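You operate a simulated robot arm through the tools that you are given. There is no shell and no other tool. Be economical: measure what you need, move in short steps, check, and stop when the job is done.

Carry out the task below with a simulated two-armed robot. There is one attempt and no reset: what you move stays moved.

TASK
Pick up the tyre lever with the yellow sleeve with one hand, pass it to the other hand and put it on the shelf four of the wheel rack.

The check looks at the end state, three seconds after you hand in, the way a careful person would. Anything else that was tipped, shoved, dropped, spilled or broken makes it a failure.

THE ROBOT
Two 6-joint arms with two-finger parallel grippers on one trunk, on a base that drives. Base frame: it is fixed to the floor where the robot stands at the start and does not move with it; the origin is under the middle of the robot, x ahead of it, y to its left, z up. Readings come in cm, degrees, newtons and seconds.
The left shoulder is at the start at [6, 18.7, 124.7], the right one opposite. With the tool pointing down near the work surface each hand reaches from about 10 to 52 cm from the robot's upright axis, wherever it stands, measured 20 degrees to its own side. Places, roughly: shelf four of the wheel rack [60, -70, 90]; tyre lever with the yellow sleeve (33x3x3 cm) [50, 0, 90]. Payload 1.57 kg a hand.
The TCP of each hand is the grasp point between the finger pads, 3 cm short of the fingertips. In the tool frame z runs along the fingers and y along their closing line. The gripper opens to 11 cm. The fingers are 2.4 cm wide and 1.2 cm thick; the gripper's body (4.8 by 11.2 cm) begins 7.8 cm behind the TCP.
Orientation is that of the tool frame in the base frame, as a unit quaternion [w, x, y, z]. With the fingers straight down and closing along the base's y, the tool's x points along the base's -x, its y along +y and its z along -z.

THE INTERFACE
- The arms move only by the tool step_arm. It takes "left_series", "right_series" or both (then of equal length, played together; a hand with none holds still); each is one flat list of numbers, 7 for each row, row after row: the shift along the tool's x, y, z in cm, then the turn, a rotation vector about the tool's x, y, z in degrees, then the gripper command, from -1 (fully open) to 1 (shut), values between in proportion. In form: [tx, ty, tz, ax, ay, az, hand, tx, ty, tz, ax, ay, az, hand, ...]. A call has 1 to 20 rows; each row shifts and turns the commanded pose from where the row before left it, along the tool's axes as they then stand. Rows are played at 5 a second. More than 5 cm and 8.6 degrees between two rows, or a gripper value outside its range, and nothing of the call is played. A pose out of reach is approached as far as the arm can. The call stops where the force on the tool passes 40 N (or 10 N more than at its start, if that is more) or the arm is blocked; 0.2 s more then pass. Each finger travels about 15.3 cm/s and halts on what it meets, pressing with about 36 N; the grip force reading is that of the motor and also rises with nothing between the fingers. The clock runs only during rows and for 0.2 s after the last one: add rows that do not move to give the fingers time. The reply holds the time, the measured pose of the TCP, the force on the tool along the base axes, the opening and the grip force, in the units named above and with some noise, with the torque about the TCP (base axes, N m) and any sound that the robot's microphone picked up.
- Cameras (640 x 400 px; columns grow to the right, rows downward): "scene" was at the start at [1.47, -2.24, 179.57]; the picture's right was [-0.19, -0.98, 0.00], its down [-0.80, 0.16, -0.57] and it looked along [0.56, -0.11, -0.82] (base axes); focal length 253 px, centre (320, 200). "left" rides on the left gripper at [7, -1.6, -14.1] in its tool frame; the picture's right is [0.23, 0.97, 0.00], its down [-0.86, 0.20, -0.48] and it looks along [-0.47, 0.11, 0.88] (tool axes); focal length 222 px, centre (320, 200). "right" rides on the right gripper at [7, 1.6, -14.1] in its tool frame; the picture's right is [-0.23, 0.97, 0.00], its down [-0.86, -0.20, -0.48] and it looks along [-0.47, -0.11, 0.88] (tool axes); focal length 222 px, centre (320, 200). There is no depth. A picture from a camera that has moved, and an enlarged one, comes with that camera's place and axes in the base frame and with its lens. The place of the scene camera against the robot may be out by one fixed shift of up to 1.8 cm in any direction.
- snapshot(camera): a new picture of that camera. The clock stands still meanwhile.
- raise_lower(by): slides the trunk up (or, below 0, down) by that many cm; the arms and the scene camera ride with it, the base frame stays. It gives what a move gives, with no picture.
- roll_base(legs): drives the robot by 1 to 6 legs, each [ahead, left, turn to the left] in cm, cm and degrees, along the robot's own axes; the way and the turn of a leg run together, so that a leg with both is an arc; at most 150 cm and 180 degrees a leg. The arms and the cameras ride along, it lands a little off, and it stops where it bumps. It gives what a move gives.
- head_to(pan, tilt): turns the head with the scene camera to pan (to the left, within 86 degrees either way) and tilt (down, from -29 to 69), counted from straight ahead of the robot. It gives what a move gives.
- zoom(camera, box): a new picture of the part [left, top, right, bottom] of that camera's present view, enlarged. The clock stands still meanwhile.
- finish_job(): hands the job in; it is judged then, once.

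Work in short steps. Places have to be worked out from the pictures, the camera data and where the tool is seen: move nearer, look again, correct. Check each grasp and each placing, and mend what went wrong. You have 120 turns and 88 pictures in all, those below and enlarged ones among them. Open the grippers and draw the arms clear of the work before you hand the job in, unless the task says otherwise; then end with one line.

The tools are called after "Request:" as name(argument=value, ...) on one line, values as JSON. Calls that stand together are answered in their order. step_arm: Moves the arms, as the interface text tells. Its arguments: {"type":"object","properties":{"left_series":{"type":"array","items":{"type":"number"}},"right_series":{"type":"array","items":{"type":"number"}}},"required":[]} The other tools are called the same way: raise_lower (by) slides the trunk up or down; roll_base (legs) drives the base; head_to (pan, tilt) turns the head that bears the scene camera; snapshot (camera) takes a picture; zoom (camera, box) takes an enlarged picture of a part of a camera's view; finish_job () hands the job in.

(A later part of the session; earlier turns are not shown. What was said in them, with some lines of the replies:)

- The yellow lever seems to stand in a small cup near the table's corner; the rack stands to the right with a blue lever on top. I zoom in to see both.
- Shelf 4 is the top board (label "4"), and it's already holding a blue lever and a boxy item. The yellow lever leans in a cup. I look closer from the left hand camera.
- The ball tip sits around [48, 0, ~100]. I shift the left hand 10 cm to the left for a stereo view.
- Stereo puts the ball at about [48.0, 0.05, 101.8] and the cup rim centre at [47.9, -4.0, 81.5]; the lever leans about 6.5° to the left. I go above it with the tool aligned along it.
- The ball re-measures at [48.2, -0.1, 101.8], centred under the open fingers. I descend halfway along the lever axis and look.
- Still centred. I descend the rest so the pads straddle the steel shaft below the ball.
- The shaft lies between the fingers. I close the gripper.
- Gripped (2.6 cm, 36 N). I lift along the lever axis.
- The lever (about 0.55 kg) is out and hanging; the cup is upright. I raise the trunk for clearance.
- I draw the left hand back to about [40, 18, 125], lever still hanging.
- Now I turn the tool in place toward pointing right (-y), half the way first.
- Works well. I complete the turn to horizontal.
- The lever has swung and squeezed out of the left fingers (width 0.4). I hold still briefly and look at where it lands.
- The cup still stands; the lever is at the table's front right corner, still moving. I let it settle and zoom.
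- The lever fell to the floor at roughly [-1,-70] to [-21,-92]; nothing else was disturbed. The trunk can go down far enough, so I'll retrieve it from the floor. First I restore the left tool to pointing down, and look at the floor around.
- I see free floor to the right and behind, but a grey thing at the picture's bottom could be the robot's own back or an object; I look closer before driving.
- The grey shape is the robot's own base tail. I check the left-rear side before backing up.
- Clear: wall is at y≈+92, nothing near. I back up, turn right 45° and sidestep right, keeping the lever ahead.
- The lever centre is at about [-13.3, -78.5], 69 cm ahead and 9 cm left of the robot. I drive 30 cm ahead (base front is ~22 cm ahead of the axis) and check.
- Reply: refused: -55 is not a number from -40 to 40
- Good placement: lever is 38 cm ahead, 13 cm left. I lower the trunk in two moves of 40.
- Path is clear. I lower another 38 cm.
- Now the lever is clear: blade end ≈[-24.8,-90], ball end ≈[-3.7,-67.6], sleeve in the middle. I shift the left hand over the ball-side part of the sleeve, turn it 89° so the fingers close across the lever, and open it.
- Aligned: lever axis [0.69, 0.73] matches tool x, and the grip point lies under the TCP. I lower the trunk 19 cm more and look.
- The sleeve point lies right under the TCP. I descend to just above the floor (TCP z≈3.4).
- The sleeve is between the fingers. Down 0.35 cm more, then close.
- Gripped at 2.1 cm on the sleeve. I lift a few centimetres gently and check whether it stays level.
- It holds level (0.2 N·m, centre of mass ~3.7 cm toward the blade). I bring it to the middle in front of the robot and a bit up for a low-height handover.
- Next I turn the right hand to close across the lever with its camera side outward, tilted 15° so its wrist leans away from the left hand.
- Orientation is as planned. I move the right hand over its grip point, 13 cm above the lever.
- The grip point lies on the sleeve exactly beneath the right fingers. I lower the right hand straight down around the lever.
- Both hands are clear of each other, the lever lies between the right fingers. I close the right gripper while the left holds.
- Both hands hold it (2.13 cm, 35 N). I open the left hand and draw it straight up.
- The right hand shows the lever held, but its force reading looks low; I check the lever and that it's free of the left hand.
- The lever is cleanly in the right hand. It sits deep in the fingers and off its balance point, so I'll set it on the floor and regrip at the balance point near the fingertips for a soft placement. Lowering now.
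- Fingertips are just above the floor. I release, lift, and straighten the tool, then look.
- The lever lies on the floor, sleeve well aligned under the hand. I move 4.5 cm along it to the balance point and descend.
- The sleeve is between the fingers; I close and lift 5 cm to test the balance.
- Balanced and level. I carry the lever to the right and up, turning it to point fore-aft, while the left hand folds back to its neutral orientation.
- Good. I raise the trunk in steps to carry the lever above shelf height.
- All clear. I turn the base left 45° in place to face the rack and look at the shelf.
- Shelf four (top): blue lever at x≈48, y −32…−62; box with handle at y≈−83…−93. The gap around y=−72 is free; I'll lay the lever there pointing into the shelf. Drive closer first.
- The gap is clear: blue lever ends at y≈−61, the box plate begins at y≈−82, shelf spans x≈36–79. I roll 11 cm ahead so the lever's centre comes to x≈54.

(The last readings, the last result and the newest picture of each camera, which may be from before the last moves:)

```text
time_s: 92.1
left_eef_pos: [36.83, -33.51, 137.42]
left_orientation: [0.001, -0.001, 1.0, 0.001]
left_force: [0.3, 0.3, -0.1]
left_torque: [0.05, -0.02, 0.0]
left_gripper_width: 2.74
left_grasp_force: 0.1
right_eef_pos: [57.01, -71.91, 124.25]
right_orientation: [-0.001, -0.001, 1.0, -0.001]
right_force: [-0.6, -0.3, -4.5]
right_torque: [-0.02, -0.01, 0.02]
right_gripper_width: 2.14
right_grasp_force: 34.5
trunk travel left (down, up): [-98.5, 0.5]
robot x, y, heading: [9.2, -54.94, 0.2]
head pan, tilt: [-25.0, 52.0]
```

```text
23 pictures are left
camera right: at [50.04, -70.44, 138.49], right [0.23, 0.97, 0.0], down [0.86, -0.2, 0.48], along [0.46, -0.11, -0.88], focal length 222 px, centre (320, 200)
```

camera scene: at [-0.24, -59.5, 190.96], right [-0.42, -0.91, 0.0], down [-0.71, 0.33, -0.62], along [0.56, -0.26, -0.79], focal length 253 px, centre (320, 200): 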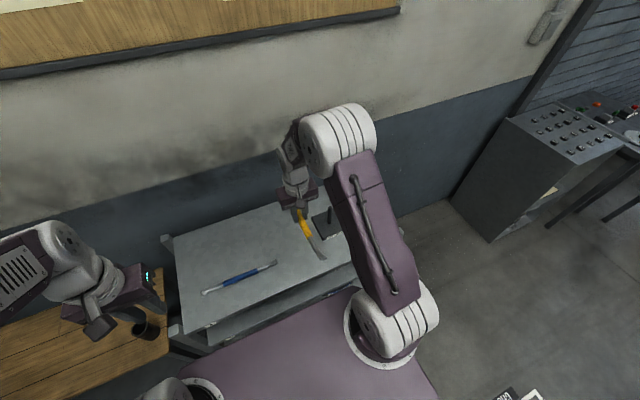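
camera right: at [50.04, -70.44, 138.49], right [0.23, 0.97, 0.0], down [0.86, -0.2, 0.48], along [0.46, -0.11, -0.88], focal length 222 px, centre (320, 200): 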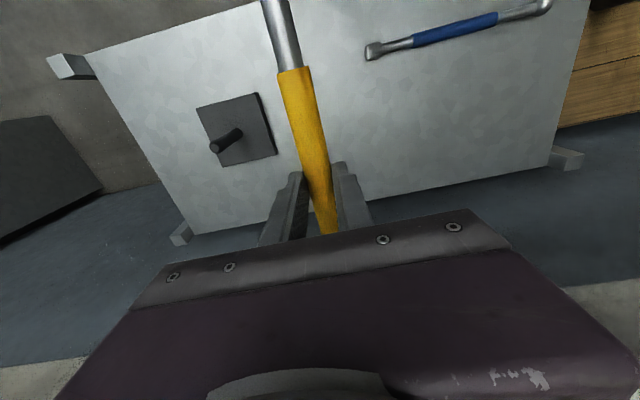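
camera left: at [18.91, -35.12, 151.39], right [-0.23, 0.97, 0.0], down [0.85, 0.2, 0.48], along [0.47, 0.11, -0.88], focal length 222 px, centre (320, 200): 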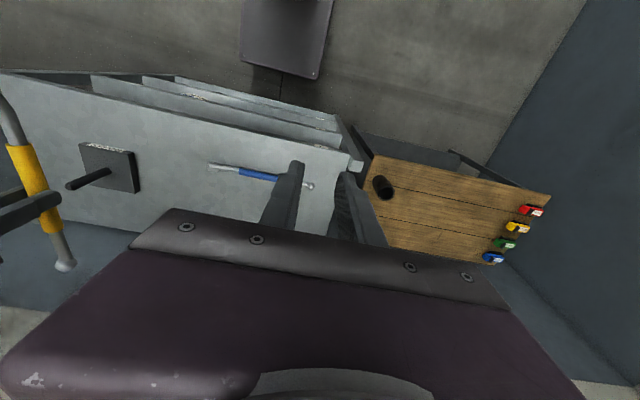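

Position is right: hand at [57,−71.9]. Triangulating the blue lever gives shelf top z≈90–91. I lower the trunk 22 cm.

Request:
raise_lower(by=-22)

Request:
snapshot(camera="right")

Request:
snapshot(camera="scene")

```text
time_s: 94.5
left_eef_pos: [36.75, -33.54, 115.31]
left_orientation: [0.0, 0.0, 1.0, 0.002]
left_force: [0.0, 0.2, -0.5]
left_torque: [-0.01, 0.0, 0.04]
left_gripper_width: 2.74
left_grasp_force: 0.2
right_eef_pos: [57.07, -72.07, 102.26]
right_orientation: [-0.001, -0.001, 1.0, 0.0]
right_force: [0.1, 0.2, -5.5]
right_torque: [-0.02, 0.0, 0.03]
right_gripper_width: 2.1
right_grasp_force: 35.0
trunk travel left (down, up): [-76.5, 22.5]
robot x, y, heading: [9.16, -55.42, -0.2]
head pan, tilt: [-25.0, 52.0]
```

```text
22 pictures are left
camera right: at [50.04, -70.43, 116.51], right [0.23, 0.97, 0.0], down [0.86, -0.2, 0.48], along [0.46, -0.11, -0.88], focal length 222 px, centre (320, 200)
```

right: 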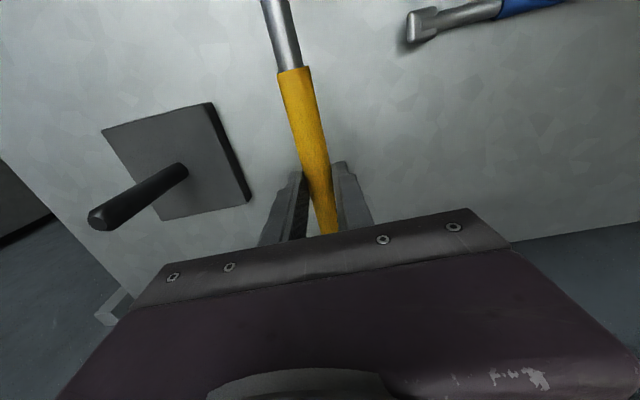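

```text
21 pictures are left
camera scene: at [10.64, -59.48, 168.95], right [-0.42, -0.91, 0.0], down [-0.71, 0.33, -0.62], along [0.56, -0.26, -0.79], focal length 253 px, centre (320, 200)
```

scene: 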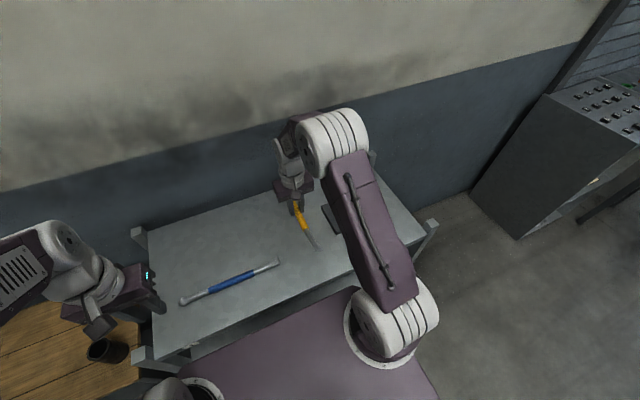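

All clear. I lower the hand gently toward the shelf.

Request:
step_arm(right_series=[0, 0, 3, 0, 0, 0, 1, 0, 0, 3, 0, 0, 0, 1, 0, 0, 1, 0, 0, 0, 1, 0, 0, 0, 0, 0, 0, 1])

Request:
zoom(camera="scene", box=[250, 160, 350, 260])

Request:
snapshot(camera="right")

```text
time_s: 95.5
left_eef_pos: [36.81, -33.44, 115.29]
left_orientation: [0.0, -0.001, 1.0, 0.002]
left_force: [0.0, -0.6, -0.7]
left_torque: [0.02, 0.0, 0.0]
left_gripper_width: 2.77
left_grasp_force: 0.1
right_eef_pos: [56.94, -72.03, 95.27]
right_orientation: [-0.001, -0.001, 1.0, 0.0]
right_force: [-0.9, 0.0, -5.2]
right_torque: [0.02, 0.01, -0.01]
right_gripper_width: 2.15
right_grasp_force: 35.0
trunk travel left (down, up): [-76.5, 22.5]
robot x, y, heading: [9.27, -55.19, 0.1]
head pan, tilt: [-25.0, 52.0]
```

```text
4.00 times, centred on (300, 210) of scene
camera zoom: at [10.66, -59.48, 168.95], right [-0.42, -0.91, 0.0], down [-0.72, 0.33, -0.62], along [0.56, -0.26, -0.79], focal length 1010 px, centre (400, 160)
```

zoom: 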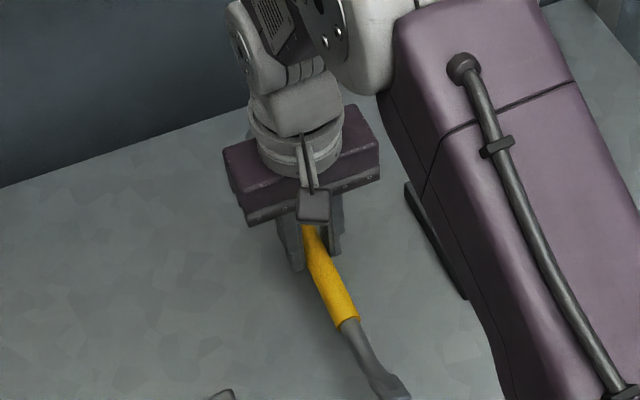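

```text
19 pictures are left
camera right: at [50.02, -70.5, 109.45], right [0.23, 0.97, 0.0], down [0.86, -0.2, 0.48], along [0.46, -0.11, -0.88], focal length 222 px, centre (320, 200)
```

right: 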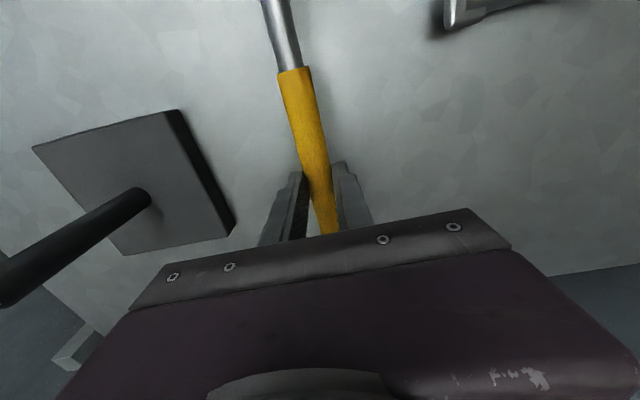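

Everything has clearance. I creep down in small steps until contact.

Request:
step_arm(right_series=[0, 0, 0.5, 0, 0, 0, 1, 0, 0, 0.4, 0, 0, 0, 1, 0, 0, 0, 0, 0, 0, 1])

```text
time_s: 96.2
left_eef_pos: [36.81, -33.47, 115.48]
left_orientation: [0.0, -0.001, 1.0, 0.002]
left_force: [-0.1, 0.1, 0.1]
left_torque: [0.02, 0.01, 0.0]
left_gripper_width: 2.75
left_grasp_force: 0.1
right_eef_pos: [57.16, -72.02, 94.32]
right_orientation: [-0.001, -0.001, 1.0, 0.001]
right_force: [-0.1, -0.6, -4.7]
right_torque: [-0.02, -0.04, -0.01]
right_gripper_width: 2.15
right_grasp_force: 34.6
trunk travel left (down, up): [-76.5, 22.5]
robot x, y, heading: [9.38, -55.38, 0.0]
head pan, tilt: [-25.0, 52.0]
```

Request:
step_arm(right_series=[0, 0, 0.3, 0, 0, 0, 1, 0, 0, 0.3, 0, 0, 0, 1, 0, 0, 0, 0, 0, 0, 1])

```text
time_s: 97.0
left_eef_pos: [36.81, -33.48, 115.22]
left_orientation: [0.0, -0.001, 1.0, 0.002]
left_force: [0.7, 0.3, -0.5]
left_torque: [0.0, 0.01, 0.01]
left_gripper_width: 2.73
left_grasp_force: 0.1
right_eef_pos: [56.92, -71.94, 93.76]
right_orientation: [-0.001, -0.001, 1.0, 0.0]
right_force: [0.9, -0.3, -5.5]
right_torque: [-0.02, -0.02, 0.0]
right_gripper_width: 2.14
right_grasp_force: 34.5
trunk travel left (down, up): [-76.5, 22.5]
robot x, y, heading: [8.85, -55.81, 0.1]
head pan, tilt: [-25.0, 52.0]
```

Still no contact at TCP z 93.8; I keep creeping.

Request:
step_arm(right_series=[0, 0, 0.25, 0, 0, 0, 1, 0, 0, 0.25, 0, 0, 0, 1, 0, 0, 0, 0, 0, 0, 1])

Request:
zoom(camera="right", box=[200, 0, 440, 150])

```text
time_s: 97.8
left_eef_pos: [36.73, -33.42, 115.31]
left_orientation: [-0.001, -0.001, 1.0, 0.002]
left_force: [0.9, 0.6, 0.1]
left_torque: [0.03, 0.0, 0.0]
left_gripper_width: 2.77
left_grasp_force: 0.1
right_eef_pos: [57.01, -71.91, 93.27]
right_orientation: [-0.001, -0.001, 1.0, -0.001]
right_force: [0.0, -0.2, -5.3]
right_torque: [0.02, 0.0, 0.0]
right_gripper_width: 2.11
right_grasp_force: 35.1
trunk travel left (down, up): [-76.5, 22.5]
robot x, y, heading: [9.46, -55.17, 0.2]
head pan, tilt: [-25.0, 52.0]
```

```text
2.67 times, centred on (320, 75) of right
camera zoom: at [50.05, -70.43, 107.5], right [0.23, 0.97, 0.0], down [0.86, -0.2, 0.48], along [0.46, -0.11, -0.88], focal length 592 px, centre (320, 533)
```

zoom: 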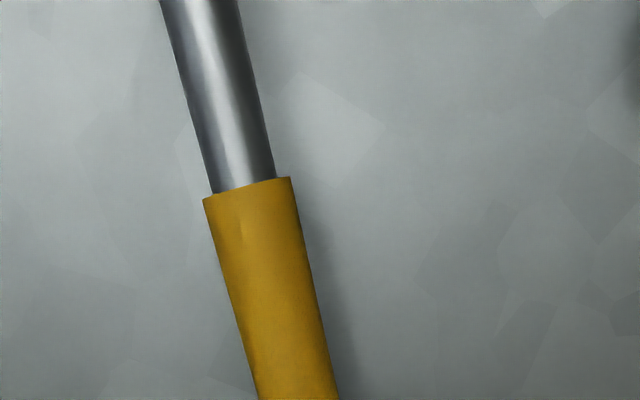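

Request:
step_arm(right_series=[0, 0, 0.2, 0, 0, 0, 1, 0, 0, 0.2, 0, 0, 0, 1, 0, 0, 0, 0, 0, 0, 1])

```text
time_s: 98.7
left_eef_pos: [36.78, -33.43, 115.45]
left_orientation: [0.0, -0.001, 1.0, 0.002]
left_force: [-0.4, 0.0, 0.4]
left_torque: [0.03, -0.02, 0.0]
left_gripper_width: 2.7
left_grasp_force: 0.0
right_eef_pos: [57.06, -71.92, 92.93]
right_orientation: [-0.001, -0.001, 1.0, 0.0]
right_force: [0.3, -0.2, -4.5]
right_torque: [0.0, 0.0, 0.0]
right_gripper_width: 2.16
right_grasp_force: 34.7
trunk travel left (down, up): [-76.5, 22.5]
robot x, y, heading: [9.71, -55.4, -0.0]
head pan, tilt: [-25.0, 52.0]
```

No contact yet; a little further.

Request:
step_arm(right_series=[0, 0, 0.2, 0, 0, 0, 1, 0, 0, 0.2, 0, 0, 0, 1, 0, 0, 0, 0, 0, 0, 1])

```text
time_s: 99.5
left_eef_pos: [36.72, -33.33, 115.34]
left_orientation: [0.0, -0.001, 1.0, 0.001]
left_force: [-0.1, 0.6, -0.2]
left_torque: [-0.03, -0.01, 0.03]
left_gripper_width: 2.75
left_grasp_force: 0.0
right_eef_pos: [57.06, -71.9, 92.54]
right_orientation: [-0.001, -0.001, 1.0, 0.0]
right_force: [-0.1, 0.5, -6.1]
right_torque: [0.03, 0.0, -0.02]
right_gripper_width: 2.16
right_grasp_force: 34.1
trunk travel left (down, up): [-76.5, 22.5]
robot x, y, heading: [9.73, -55.81, 0.1]
head pan, tilt: [-25.0, 52.0]
```

Request:
step_arm(right_series=[0, 0, 0.2, 0, 0, 0, 1, 0, 0, 0.2, 0, 0, 0, 1, 0, 0, 0, 0, 0, 0, 1])

Request:
zoom(camera="scene", box=[270, 180, 350, 260])

```text
time_s: 100.2
left_eef_pos: [36.75, -33.44, 115.22]
left_orientation: [0.0, -0.001, 1.0, 0.002]
left_force: [-1.0, 0.5, -0.2]
left_torque: [-0.03, -0.01, 0.0]
left_gripper_width: 2.78
left_grasp_force: 0.1
right_eef_pos: [56.99, -71.85, 92.09]
right_orientation: [0.0, -0.001, 1.0, 0.001]
right_force: [0.4, -0.1, -4.2]
right_torque: [-0.01, -0.04, -0.02]
right_gripper_width: 2.13
right_grasp_force: 34.5
trunk travel left (down, up): [-76.5, 22.5]
robot x, y, heading: [9.36, -55.65, 0.0]
head pan, tilt: [-25.0, 52.0]
```

```text
5.00 times, centred on (310, 220) of scene
camera zoom: at [10.66, -59.48, 168.95], right [-0.42, -0.91, 0.0], down [-0.72, 0.33, -0.62], along [0.56, -0.26, -0.79], focal length 1263 px, centre (370, 100)
```

zoom: 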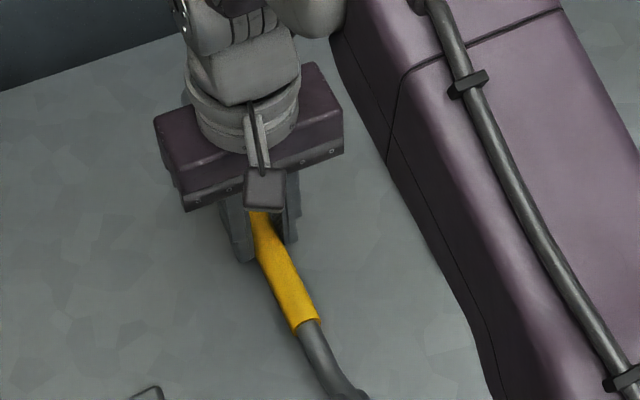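

Close to the board. I continue with small steps.

Request:
step_arm(right_series=[0, 0, 0.2, 0, 0, 0, 1, 0, 0, 0.2, 0, 0, 0, 1, 0, 0, 0.2, 0, 0, 0, 1, 0, 0, 0, 0, 0, 0, 1])

```text
time_s: 101.2
left_eef_pos: [36.76, -33.38, 115.31]
left_orientation: [0.0, -0.002, 1.0, 0.002]
left_force: [-0.1, -0.6, 0.2]
left_torque: [0.0, -0.03, -0.04]
left_gripper_width: 2.74
left_grasp_force: 0.0
right_eef_pos: [57.06, -71.83, 91.36]
right_orientation: [-0.001, -0.001, 1.0, 0.0]
right_force: [0.9, -0.5, -5.8]
right_torque: [0.01, 0.03, 0.03]
right_gripper_width: 2.15
right_grasp_force: 34.6
trunk travel left (down, up): [-76.5, 22.5]
robot x, y, heading: [9.24, -55.49, 0.2]
head pan, tilt: [-25.0, 52.0]
```

Request:
step_arm(right_series=[0, 0, 0.2, 0, 0, 0, 1, 0, 0, 0.2, 0, 0, 0, 1, 0, 0, 0.2, 0, 0, 0, 1, 0, 0, 0, 0, 0, 0, 1])

Request:
snapshot(camera="right")

```text
time_s: 102.2
left_eef_pos: [36.58, -33.42, 115.37]
left_orientation: [0.001, -0.001, 1.0, 0.001]
left_force: [-0.8, 0.3, 0.2]
left_torque: [0.0, -0.02, 0.02]
left_gripper_width: 2.75
left_grasp_force: 0.2
right_eef_pos: [56.99, -71.77, 91.13]
right_orientation: [0.001, -0.001, 1.0, 0.001]
right_force: [6.2, 2.3, 25.2]
right_torque: [0.03, -0.08, 0.03]
right_gripper_width: 2.13
right_grasp_force: 34.9
trunk travel left (down, up): [-76.5, 22.5]
robot x, y, heading: [9.17, -55.54, 0.3]
head pan, tilt: [-25.0, 52.0]
```

```text
16 pictures are left
camera right: at [49.91, -70.29, 105.25], right [0.23, 0.97, 0.0], down [0.85, -0.2, 0.48], along [0.47, -0.11, -0.88], focal length 222 px, centre (320, 200)
```

right: 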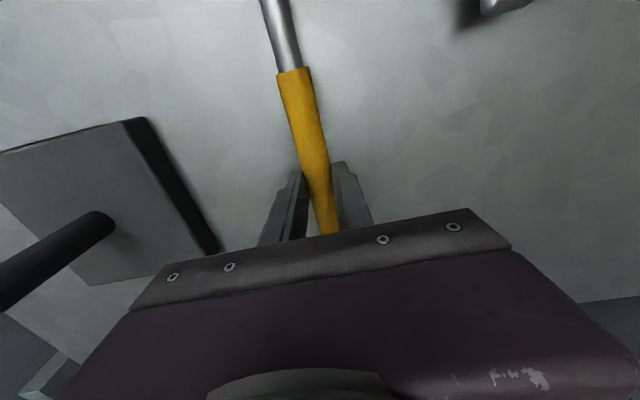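

Contact (25 N) at z 91.1. I ease up 0.3 cm, then open gently.

Request:
step_arm(right_series=[0, 0, -0.3, 0, 0, 0, 1, 0, 0, 0, 0, 0, 0, 1, 0, 0, 0, 0, 0, 0, 0.55, 0, 0, 0, 0, 0, 0, 0.45, 0, 0, 0, 0, 0, 0, 0.3, 0, 0, 0, 0, 0, 0, 0.1, 0, 0, 0, 0, 0, 0, 0, 0, 0, 0, 0, 0, 0, 0])

Request:
snapshot(camera="right")

```text
time_s: 104.0
left_eef_pos: [36.7, -33.45, 115.36]
left_orientation: [0.0, -0.001, 1.0, 0.001]
left_force: [0.4, 0.1, -0.3]
left_torque: [0.01, -0.01, 0.02]
left_gripper_width: 2.75
left_grasp_force: 0.0
right_eef_pos: [56.94, -71.79, 91.24]
right_orientation: [-0.001, -0.001, 1.0, 0.0]
right_force: [0.0, 0.4, -0.8]
right_torque: [0.01, -0.01, 0.01]
right_gripper_width: 5.51
right_grasp_force: 0.0
trunk travel left (down, up): [-76.5, 22.5]
robot x, y, heading: [9.25, -55.36, 0.1]
head pan, tilt: [-25.0, 52.0]
```

```text
15 pictures are left
camera right: at [49.97, -70.4, 105.42], right [0.23, 0.97, 0.0], down [0.86, -0.2, 0.48], along [0.47, -0.11, -0.88], focal length 222 px, centre (320, 200)
```

right: 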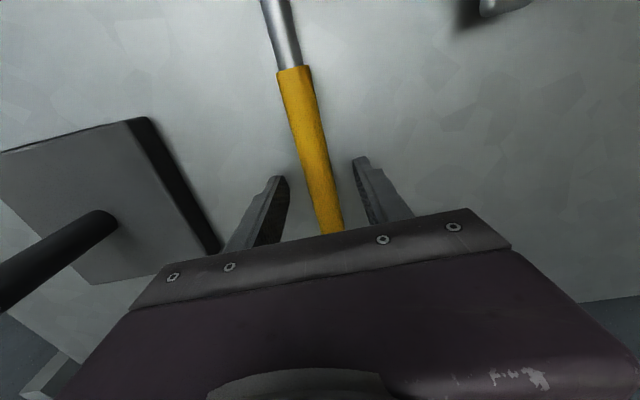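

Released; the lever rests on the board and stays put. I open wider and lift the hand straight up, then raise the trunk.

Request:
step_arm(right_series=[0, 0, 0, 0, 0, 0, -0.3, 0, 0, -2, 0, 0, 0, -0.3, 0, 0, -3, 0, 0, 0, -0.3, 0, 0, -4, 0, 0, 0, -0.3, 0, 0, -4, 0, 0, 0, -0.3, 0, 0, 0, 0, 0, 0, -0.3])

Request:
raise_lower(by=20)

Request:
snapshot(camera="right")

```text
time_s: 105.5
left_eef_pos: [36.86, -33.46, 115.21]
left_orientation: [-0.001, -0.001, 1.0, 0.002]
left_force: [0.1, 0.4, 0.0]
left_torque: [0.0, 0.0, 0.01]
left_gripper_width: 2.74
left_grasp_force: 0.1
right_eef_pos: [57.08, -71.96, 104.25]
right_orientation: [-0.001, -0.001, 1.0, 0.0]
right_force: [0.1, 0.8, -0.4]
right_torque: [0.0, 0.0, -0.02]
right_gripper_width: 7.15
right_grasp_force: 0.1
trunk travel left (down, up): [-76.5, 22.5]
robot x, y, heading: [8.99, -55.36, 0.1]
head pan, tilt: [-25.0, 52.0]
```

```text
time_s: 107.6
left_eef_pos: [36.85, -33.58, 135.28]
left_orientation: [0.0, 0.0, 1.0, 0.002]
left_force: [0.1, -0.5, 0.3]
left_torque: [-0.02, 0.02, 0.0]
left_gripper_width: 2.76
left_grasp_force: 0.0
right_eef_pos: [57.02, -72.04, 124.16]
right_orientation: [-0.001, 0.0, 1.0, 0.0]
right_force: [-0.4, 0.2, -1.1]
right_torque: [0.0, -0.01, -0.03]
right_gripper_width: 7.14
right_grasp_force: 0.1
trunk travel left (down, up): [-96.5, 2.5]
robot x, y, heading: [9.64, -55.56, 0.3]
head pan, tilt: [-25.0, 52.0]
```

```text
14 pictures are left
camera right: at [49.98, -70.46, 138.37], right [0.23, 0.97, 0.0], down [0.86, -0.2, 0.48], along [0.47, -0.11, -0.88], focal length 222 px, centre (320, 200)
```

right: 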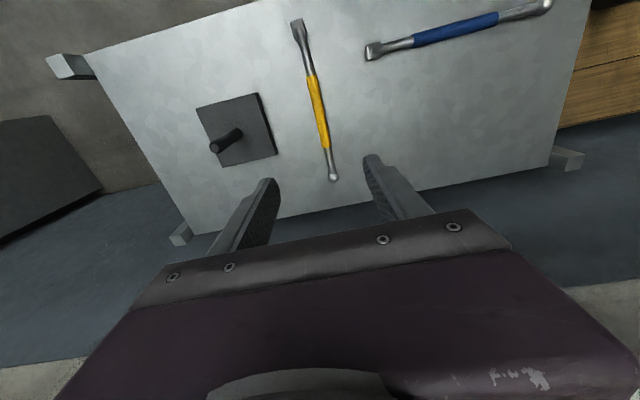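

The yellow lever lies fully on shelf four, clear of the blue lever and the box. I open the left gripper and back the robot away, then take a last look.

Request:
step_arm(left_series=[0, 0, 0, 0, 0, 0, 0, 0, 0, 0, 0, 0, 0, -1, 0, 0, 0, 0, 0, 0, -1], right_series=[0, 0, 0, 0, 0, 0, -0.5, 0, 0, 0, 0, 0, 0, -1, 0, 0, 0, 0, 0, 0, -1])

Request:
roll_base(legs=[[-35, 0, 0]])

Request:
snapshot(camera="scene")

```text
time_s: 108.4
left_eef_pos: [36.78, -33.49, 135.41]
left_orientation: [0.0, -0.001, 1.0, 0.002]
left_force: [-0.3, 0.6, 0.5]
left_torque: [0.0, 0.01, 0.01]
left_gripper_width: 10.99
left_grasp_force: 0.0
right_eef_pos: [56.95, -71.93, 124.23]
right_orientation: [-0.001, -0.001, 1.0, 0.001]
right_force: [0.2, 0.3, 0.8]
right_torque: [-0.03, 0.01, -0.01]
right_gripper_width: 11.01
right_grasp_force: 0.1
trunk travel left (down, up): [-96.5, 2.5]
robot x, y, heading: [9.31, -55.29, -0.1]
head pan, tilt: [-25.0, 52.0]
```

```text
time_s: 110.7
left_eef_pos: [2.53, -33.54, 135.18]
left_orientation: [-0.001, 0.0, 1.0, 0.001]
left_force: [0.8, 0.1, 0.5]
left_torque: [0.0, 0.06, 0.0]
left_gripper_width: 10.98
left_grasp_force: 0.2
right_eef_pos: [22.55, -72.14, 124.02]
right_orientation: [-0.002, -0.001, 1.0, -0.001]
right_force: [0.7, -1.0, 0.3]
right_torque: [-0.01, 0.05, -0.03]
right_gripper_width: 10.98
right_grasp_force: 0.0
trunk travel left (down, up): [-96.5, 2.5]
robot x, y, heading: [-25.28, -55.5, -0.3]
head pan, tilt: [-25.0, 52.0]
```

```text
13 pictures are left
camera scene: at [-23.58, -59.49, 188.95], right [-0.42, -0.91, 0.0], down [-0.72, 0.33, -0.61], along [0.56, -0.26, -0.79], focal length 253 px, centre (320, 200)
```

scene: 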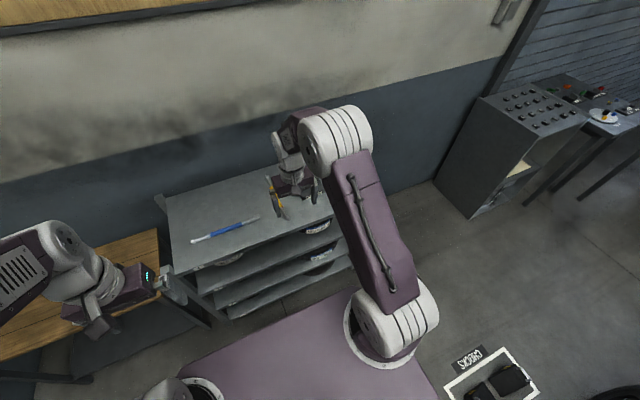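

The lever is on the shelf, nothing else has moved, and both arms are clear. I hand in.

Request:
finish_job()

```text
The job is handed in.
```

The yellow-sleeved tyre lever is lying on shelf four, after I dropped it once on the floor, picked it up from there with the left hand and passed it to the right; I saw nothing else disturbed.
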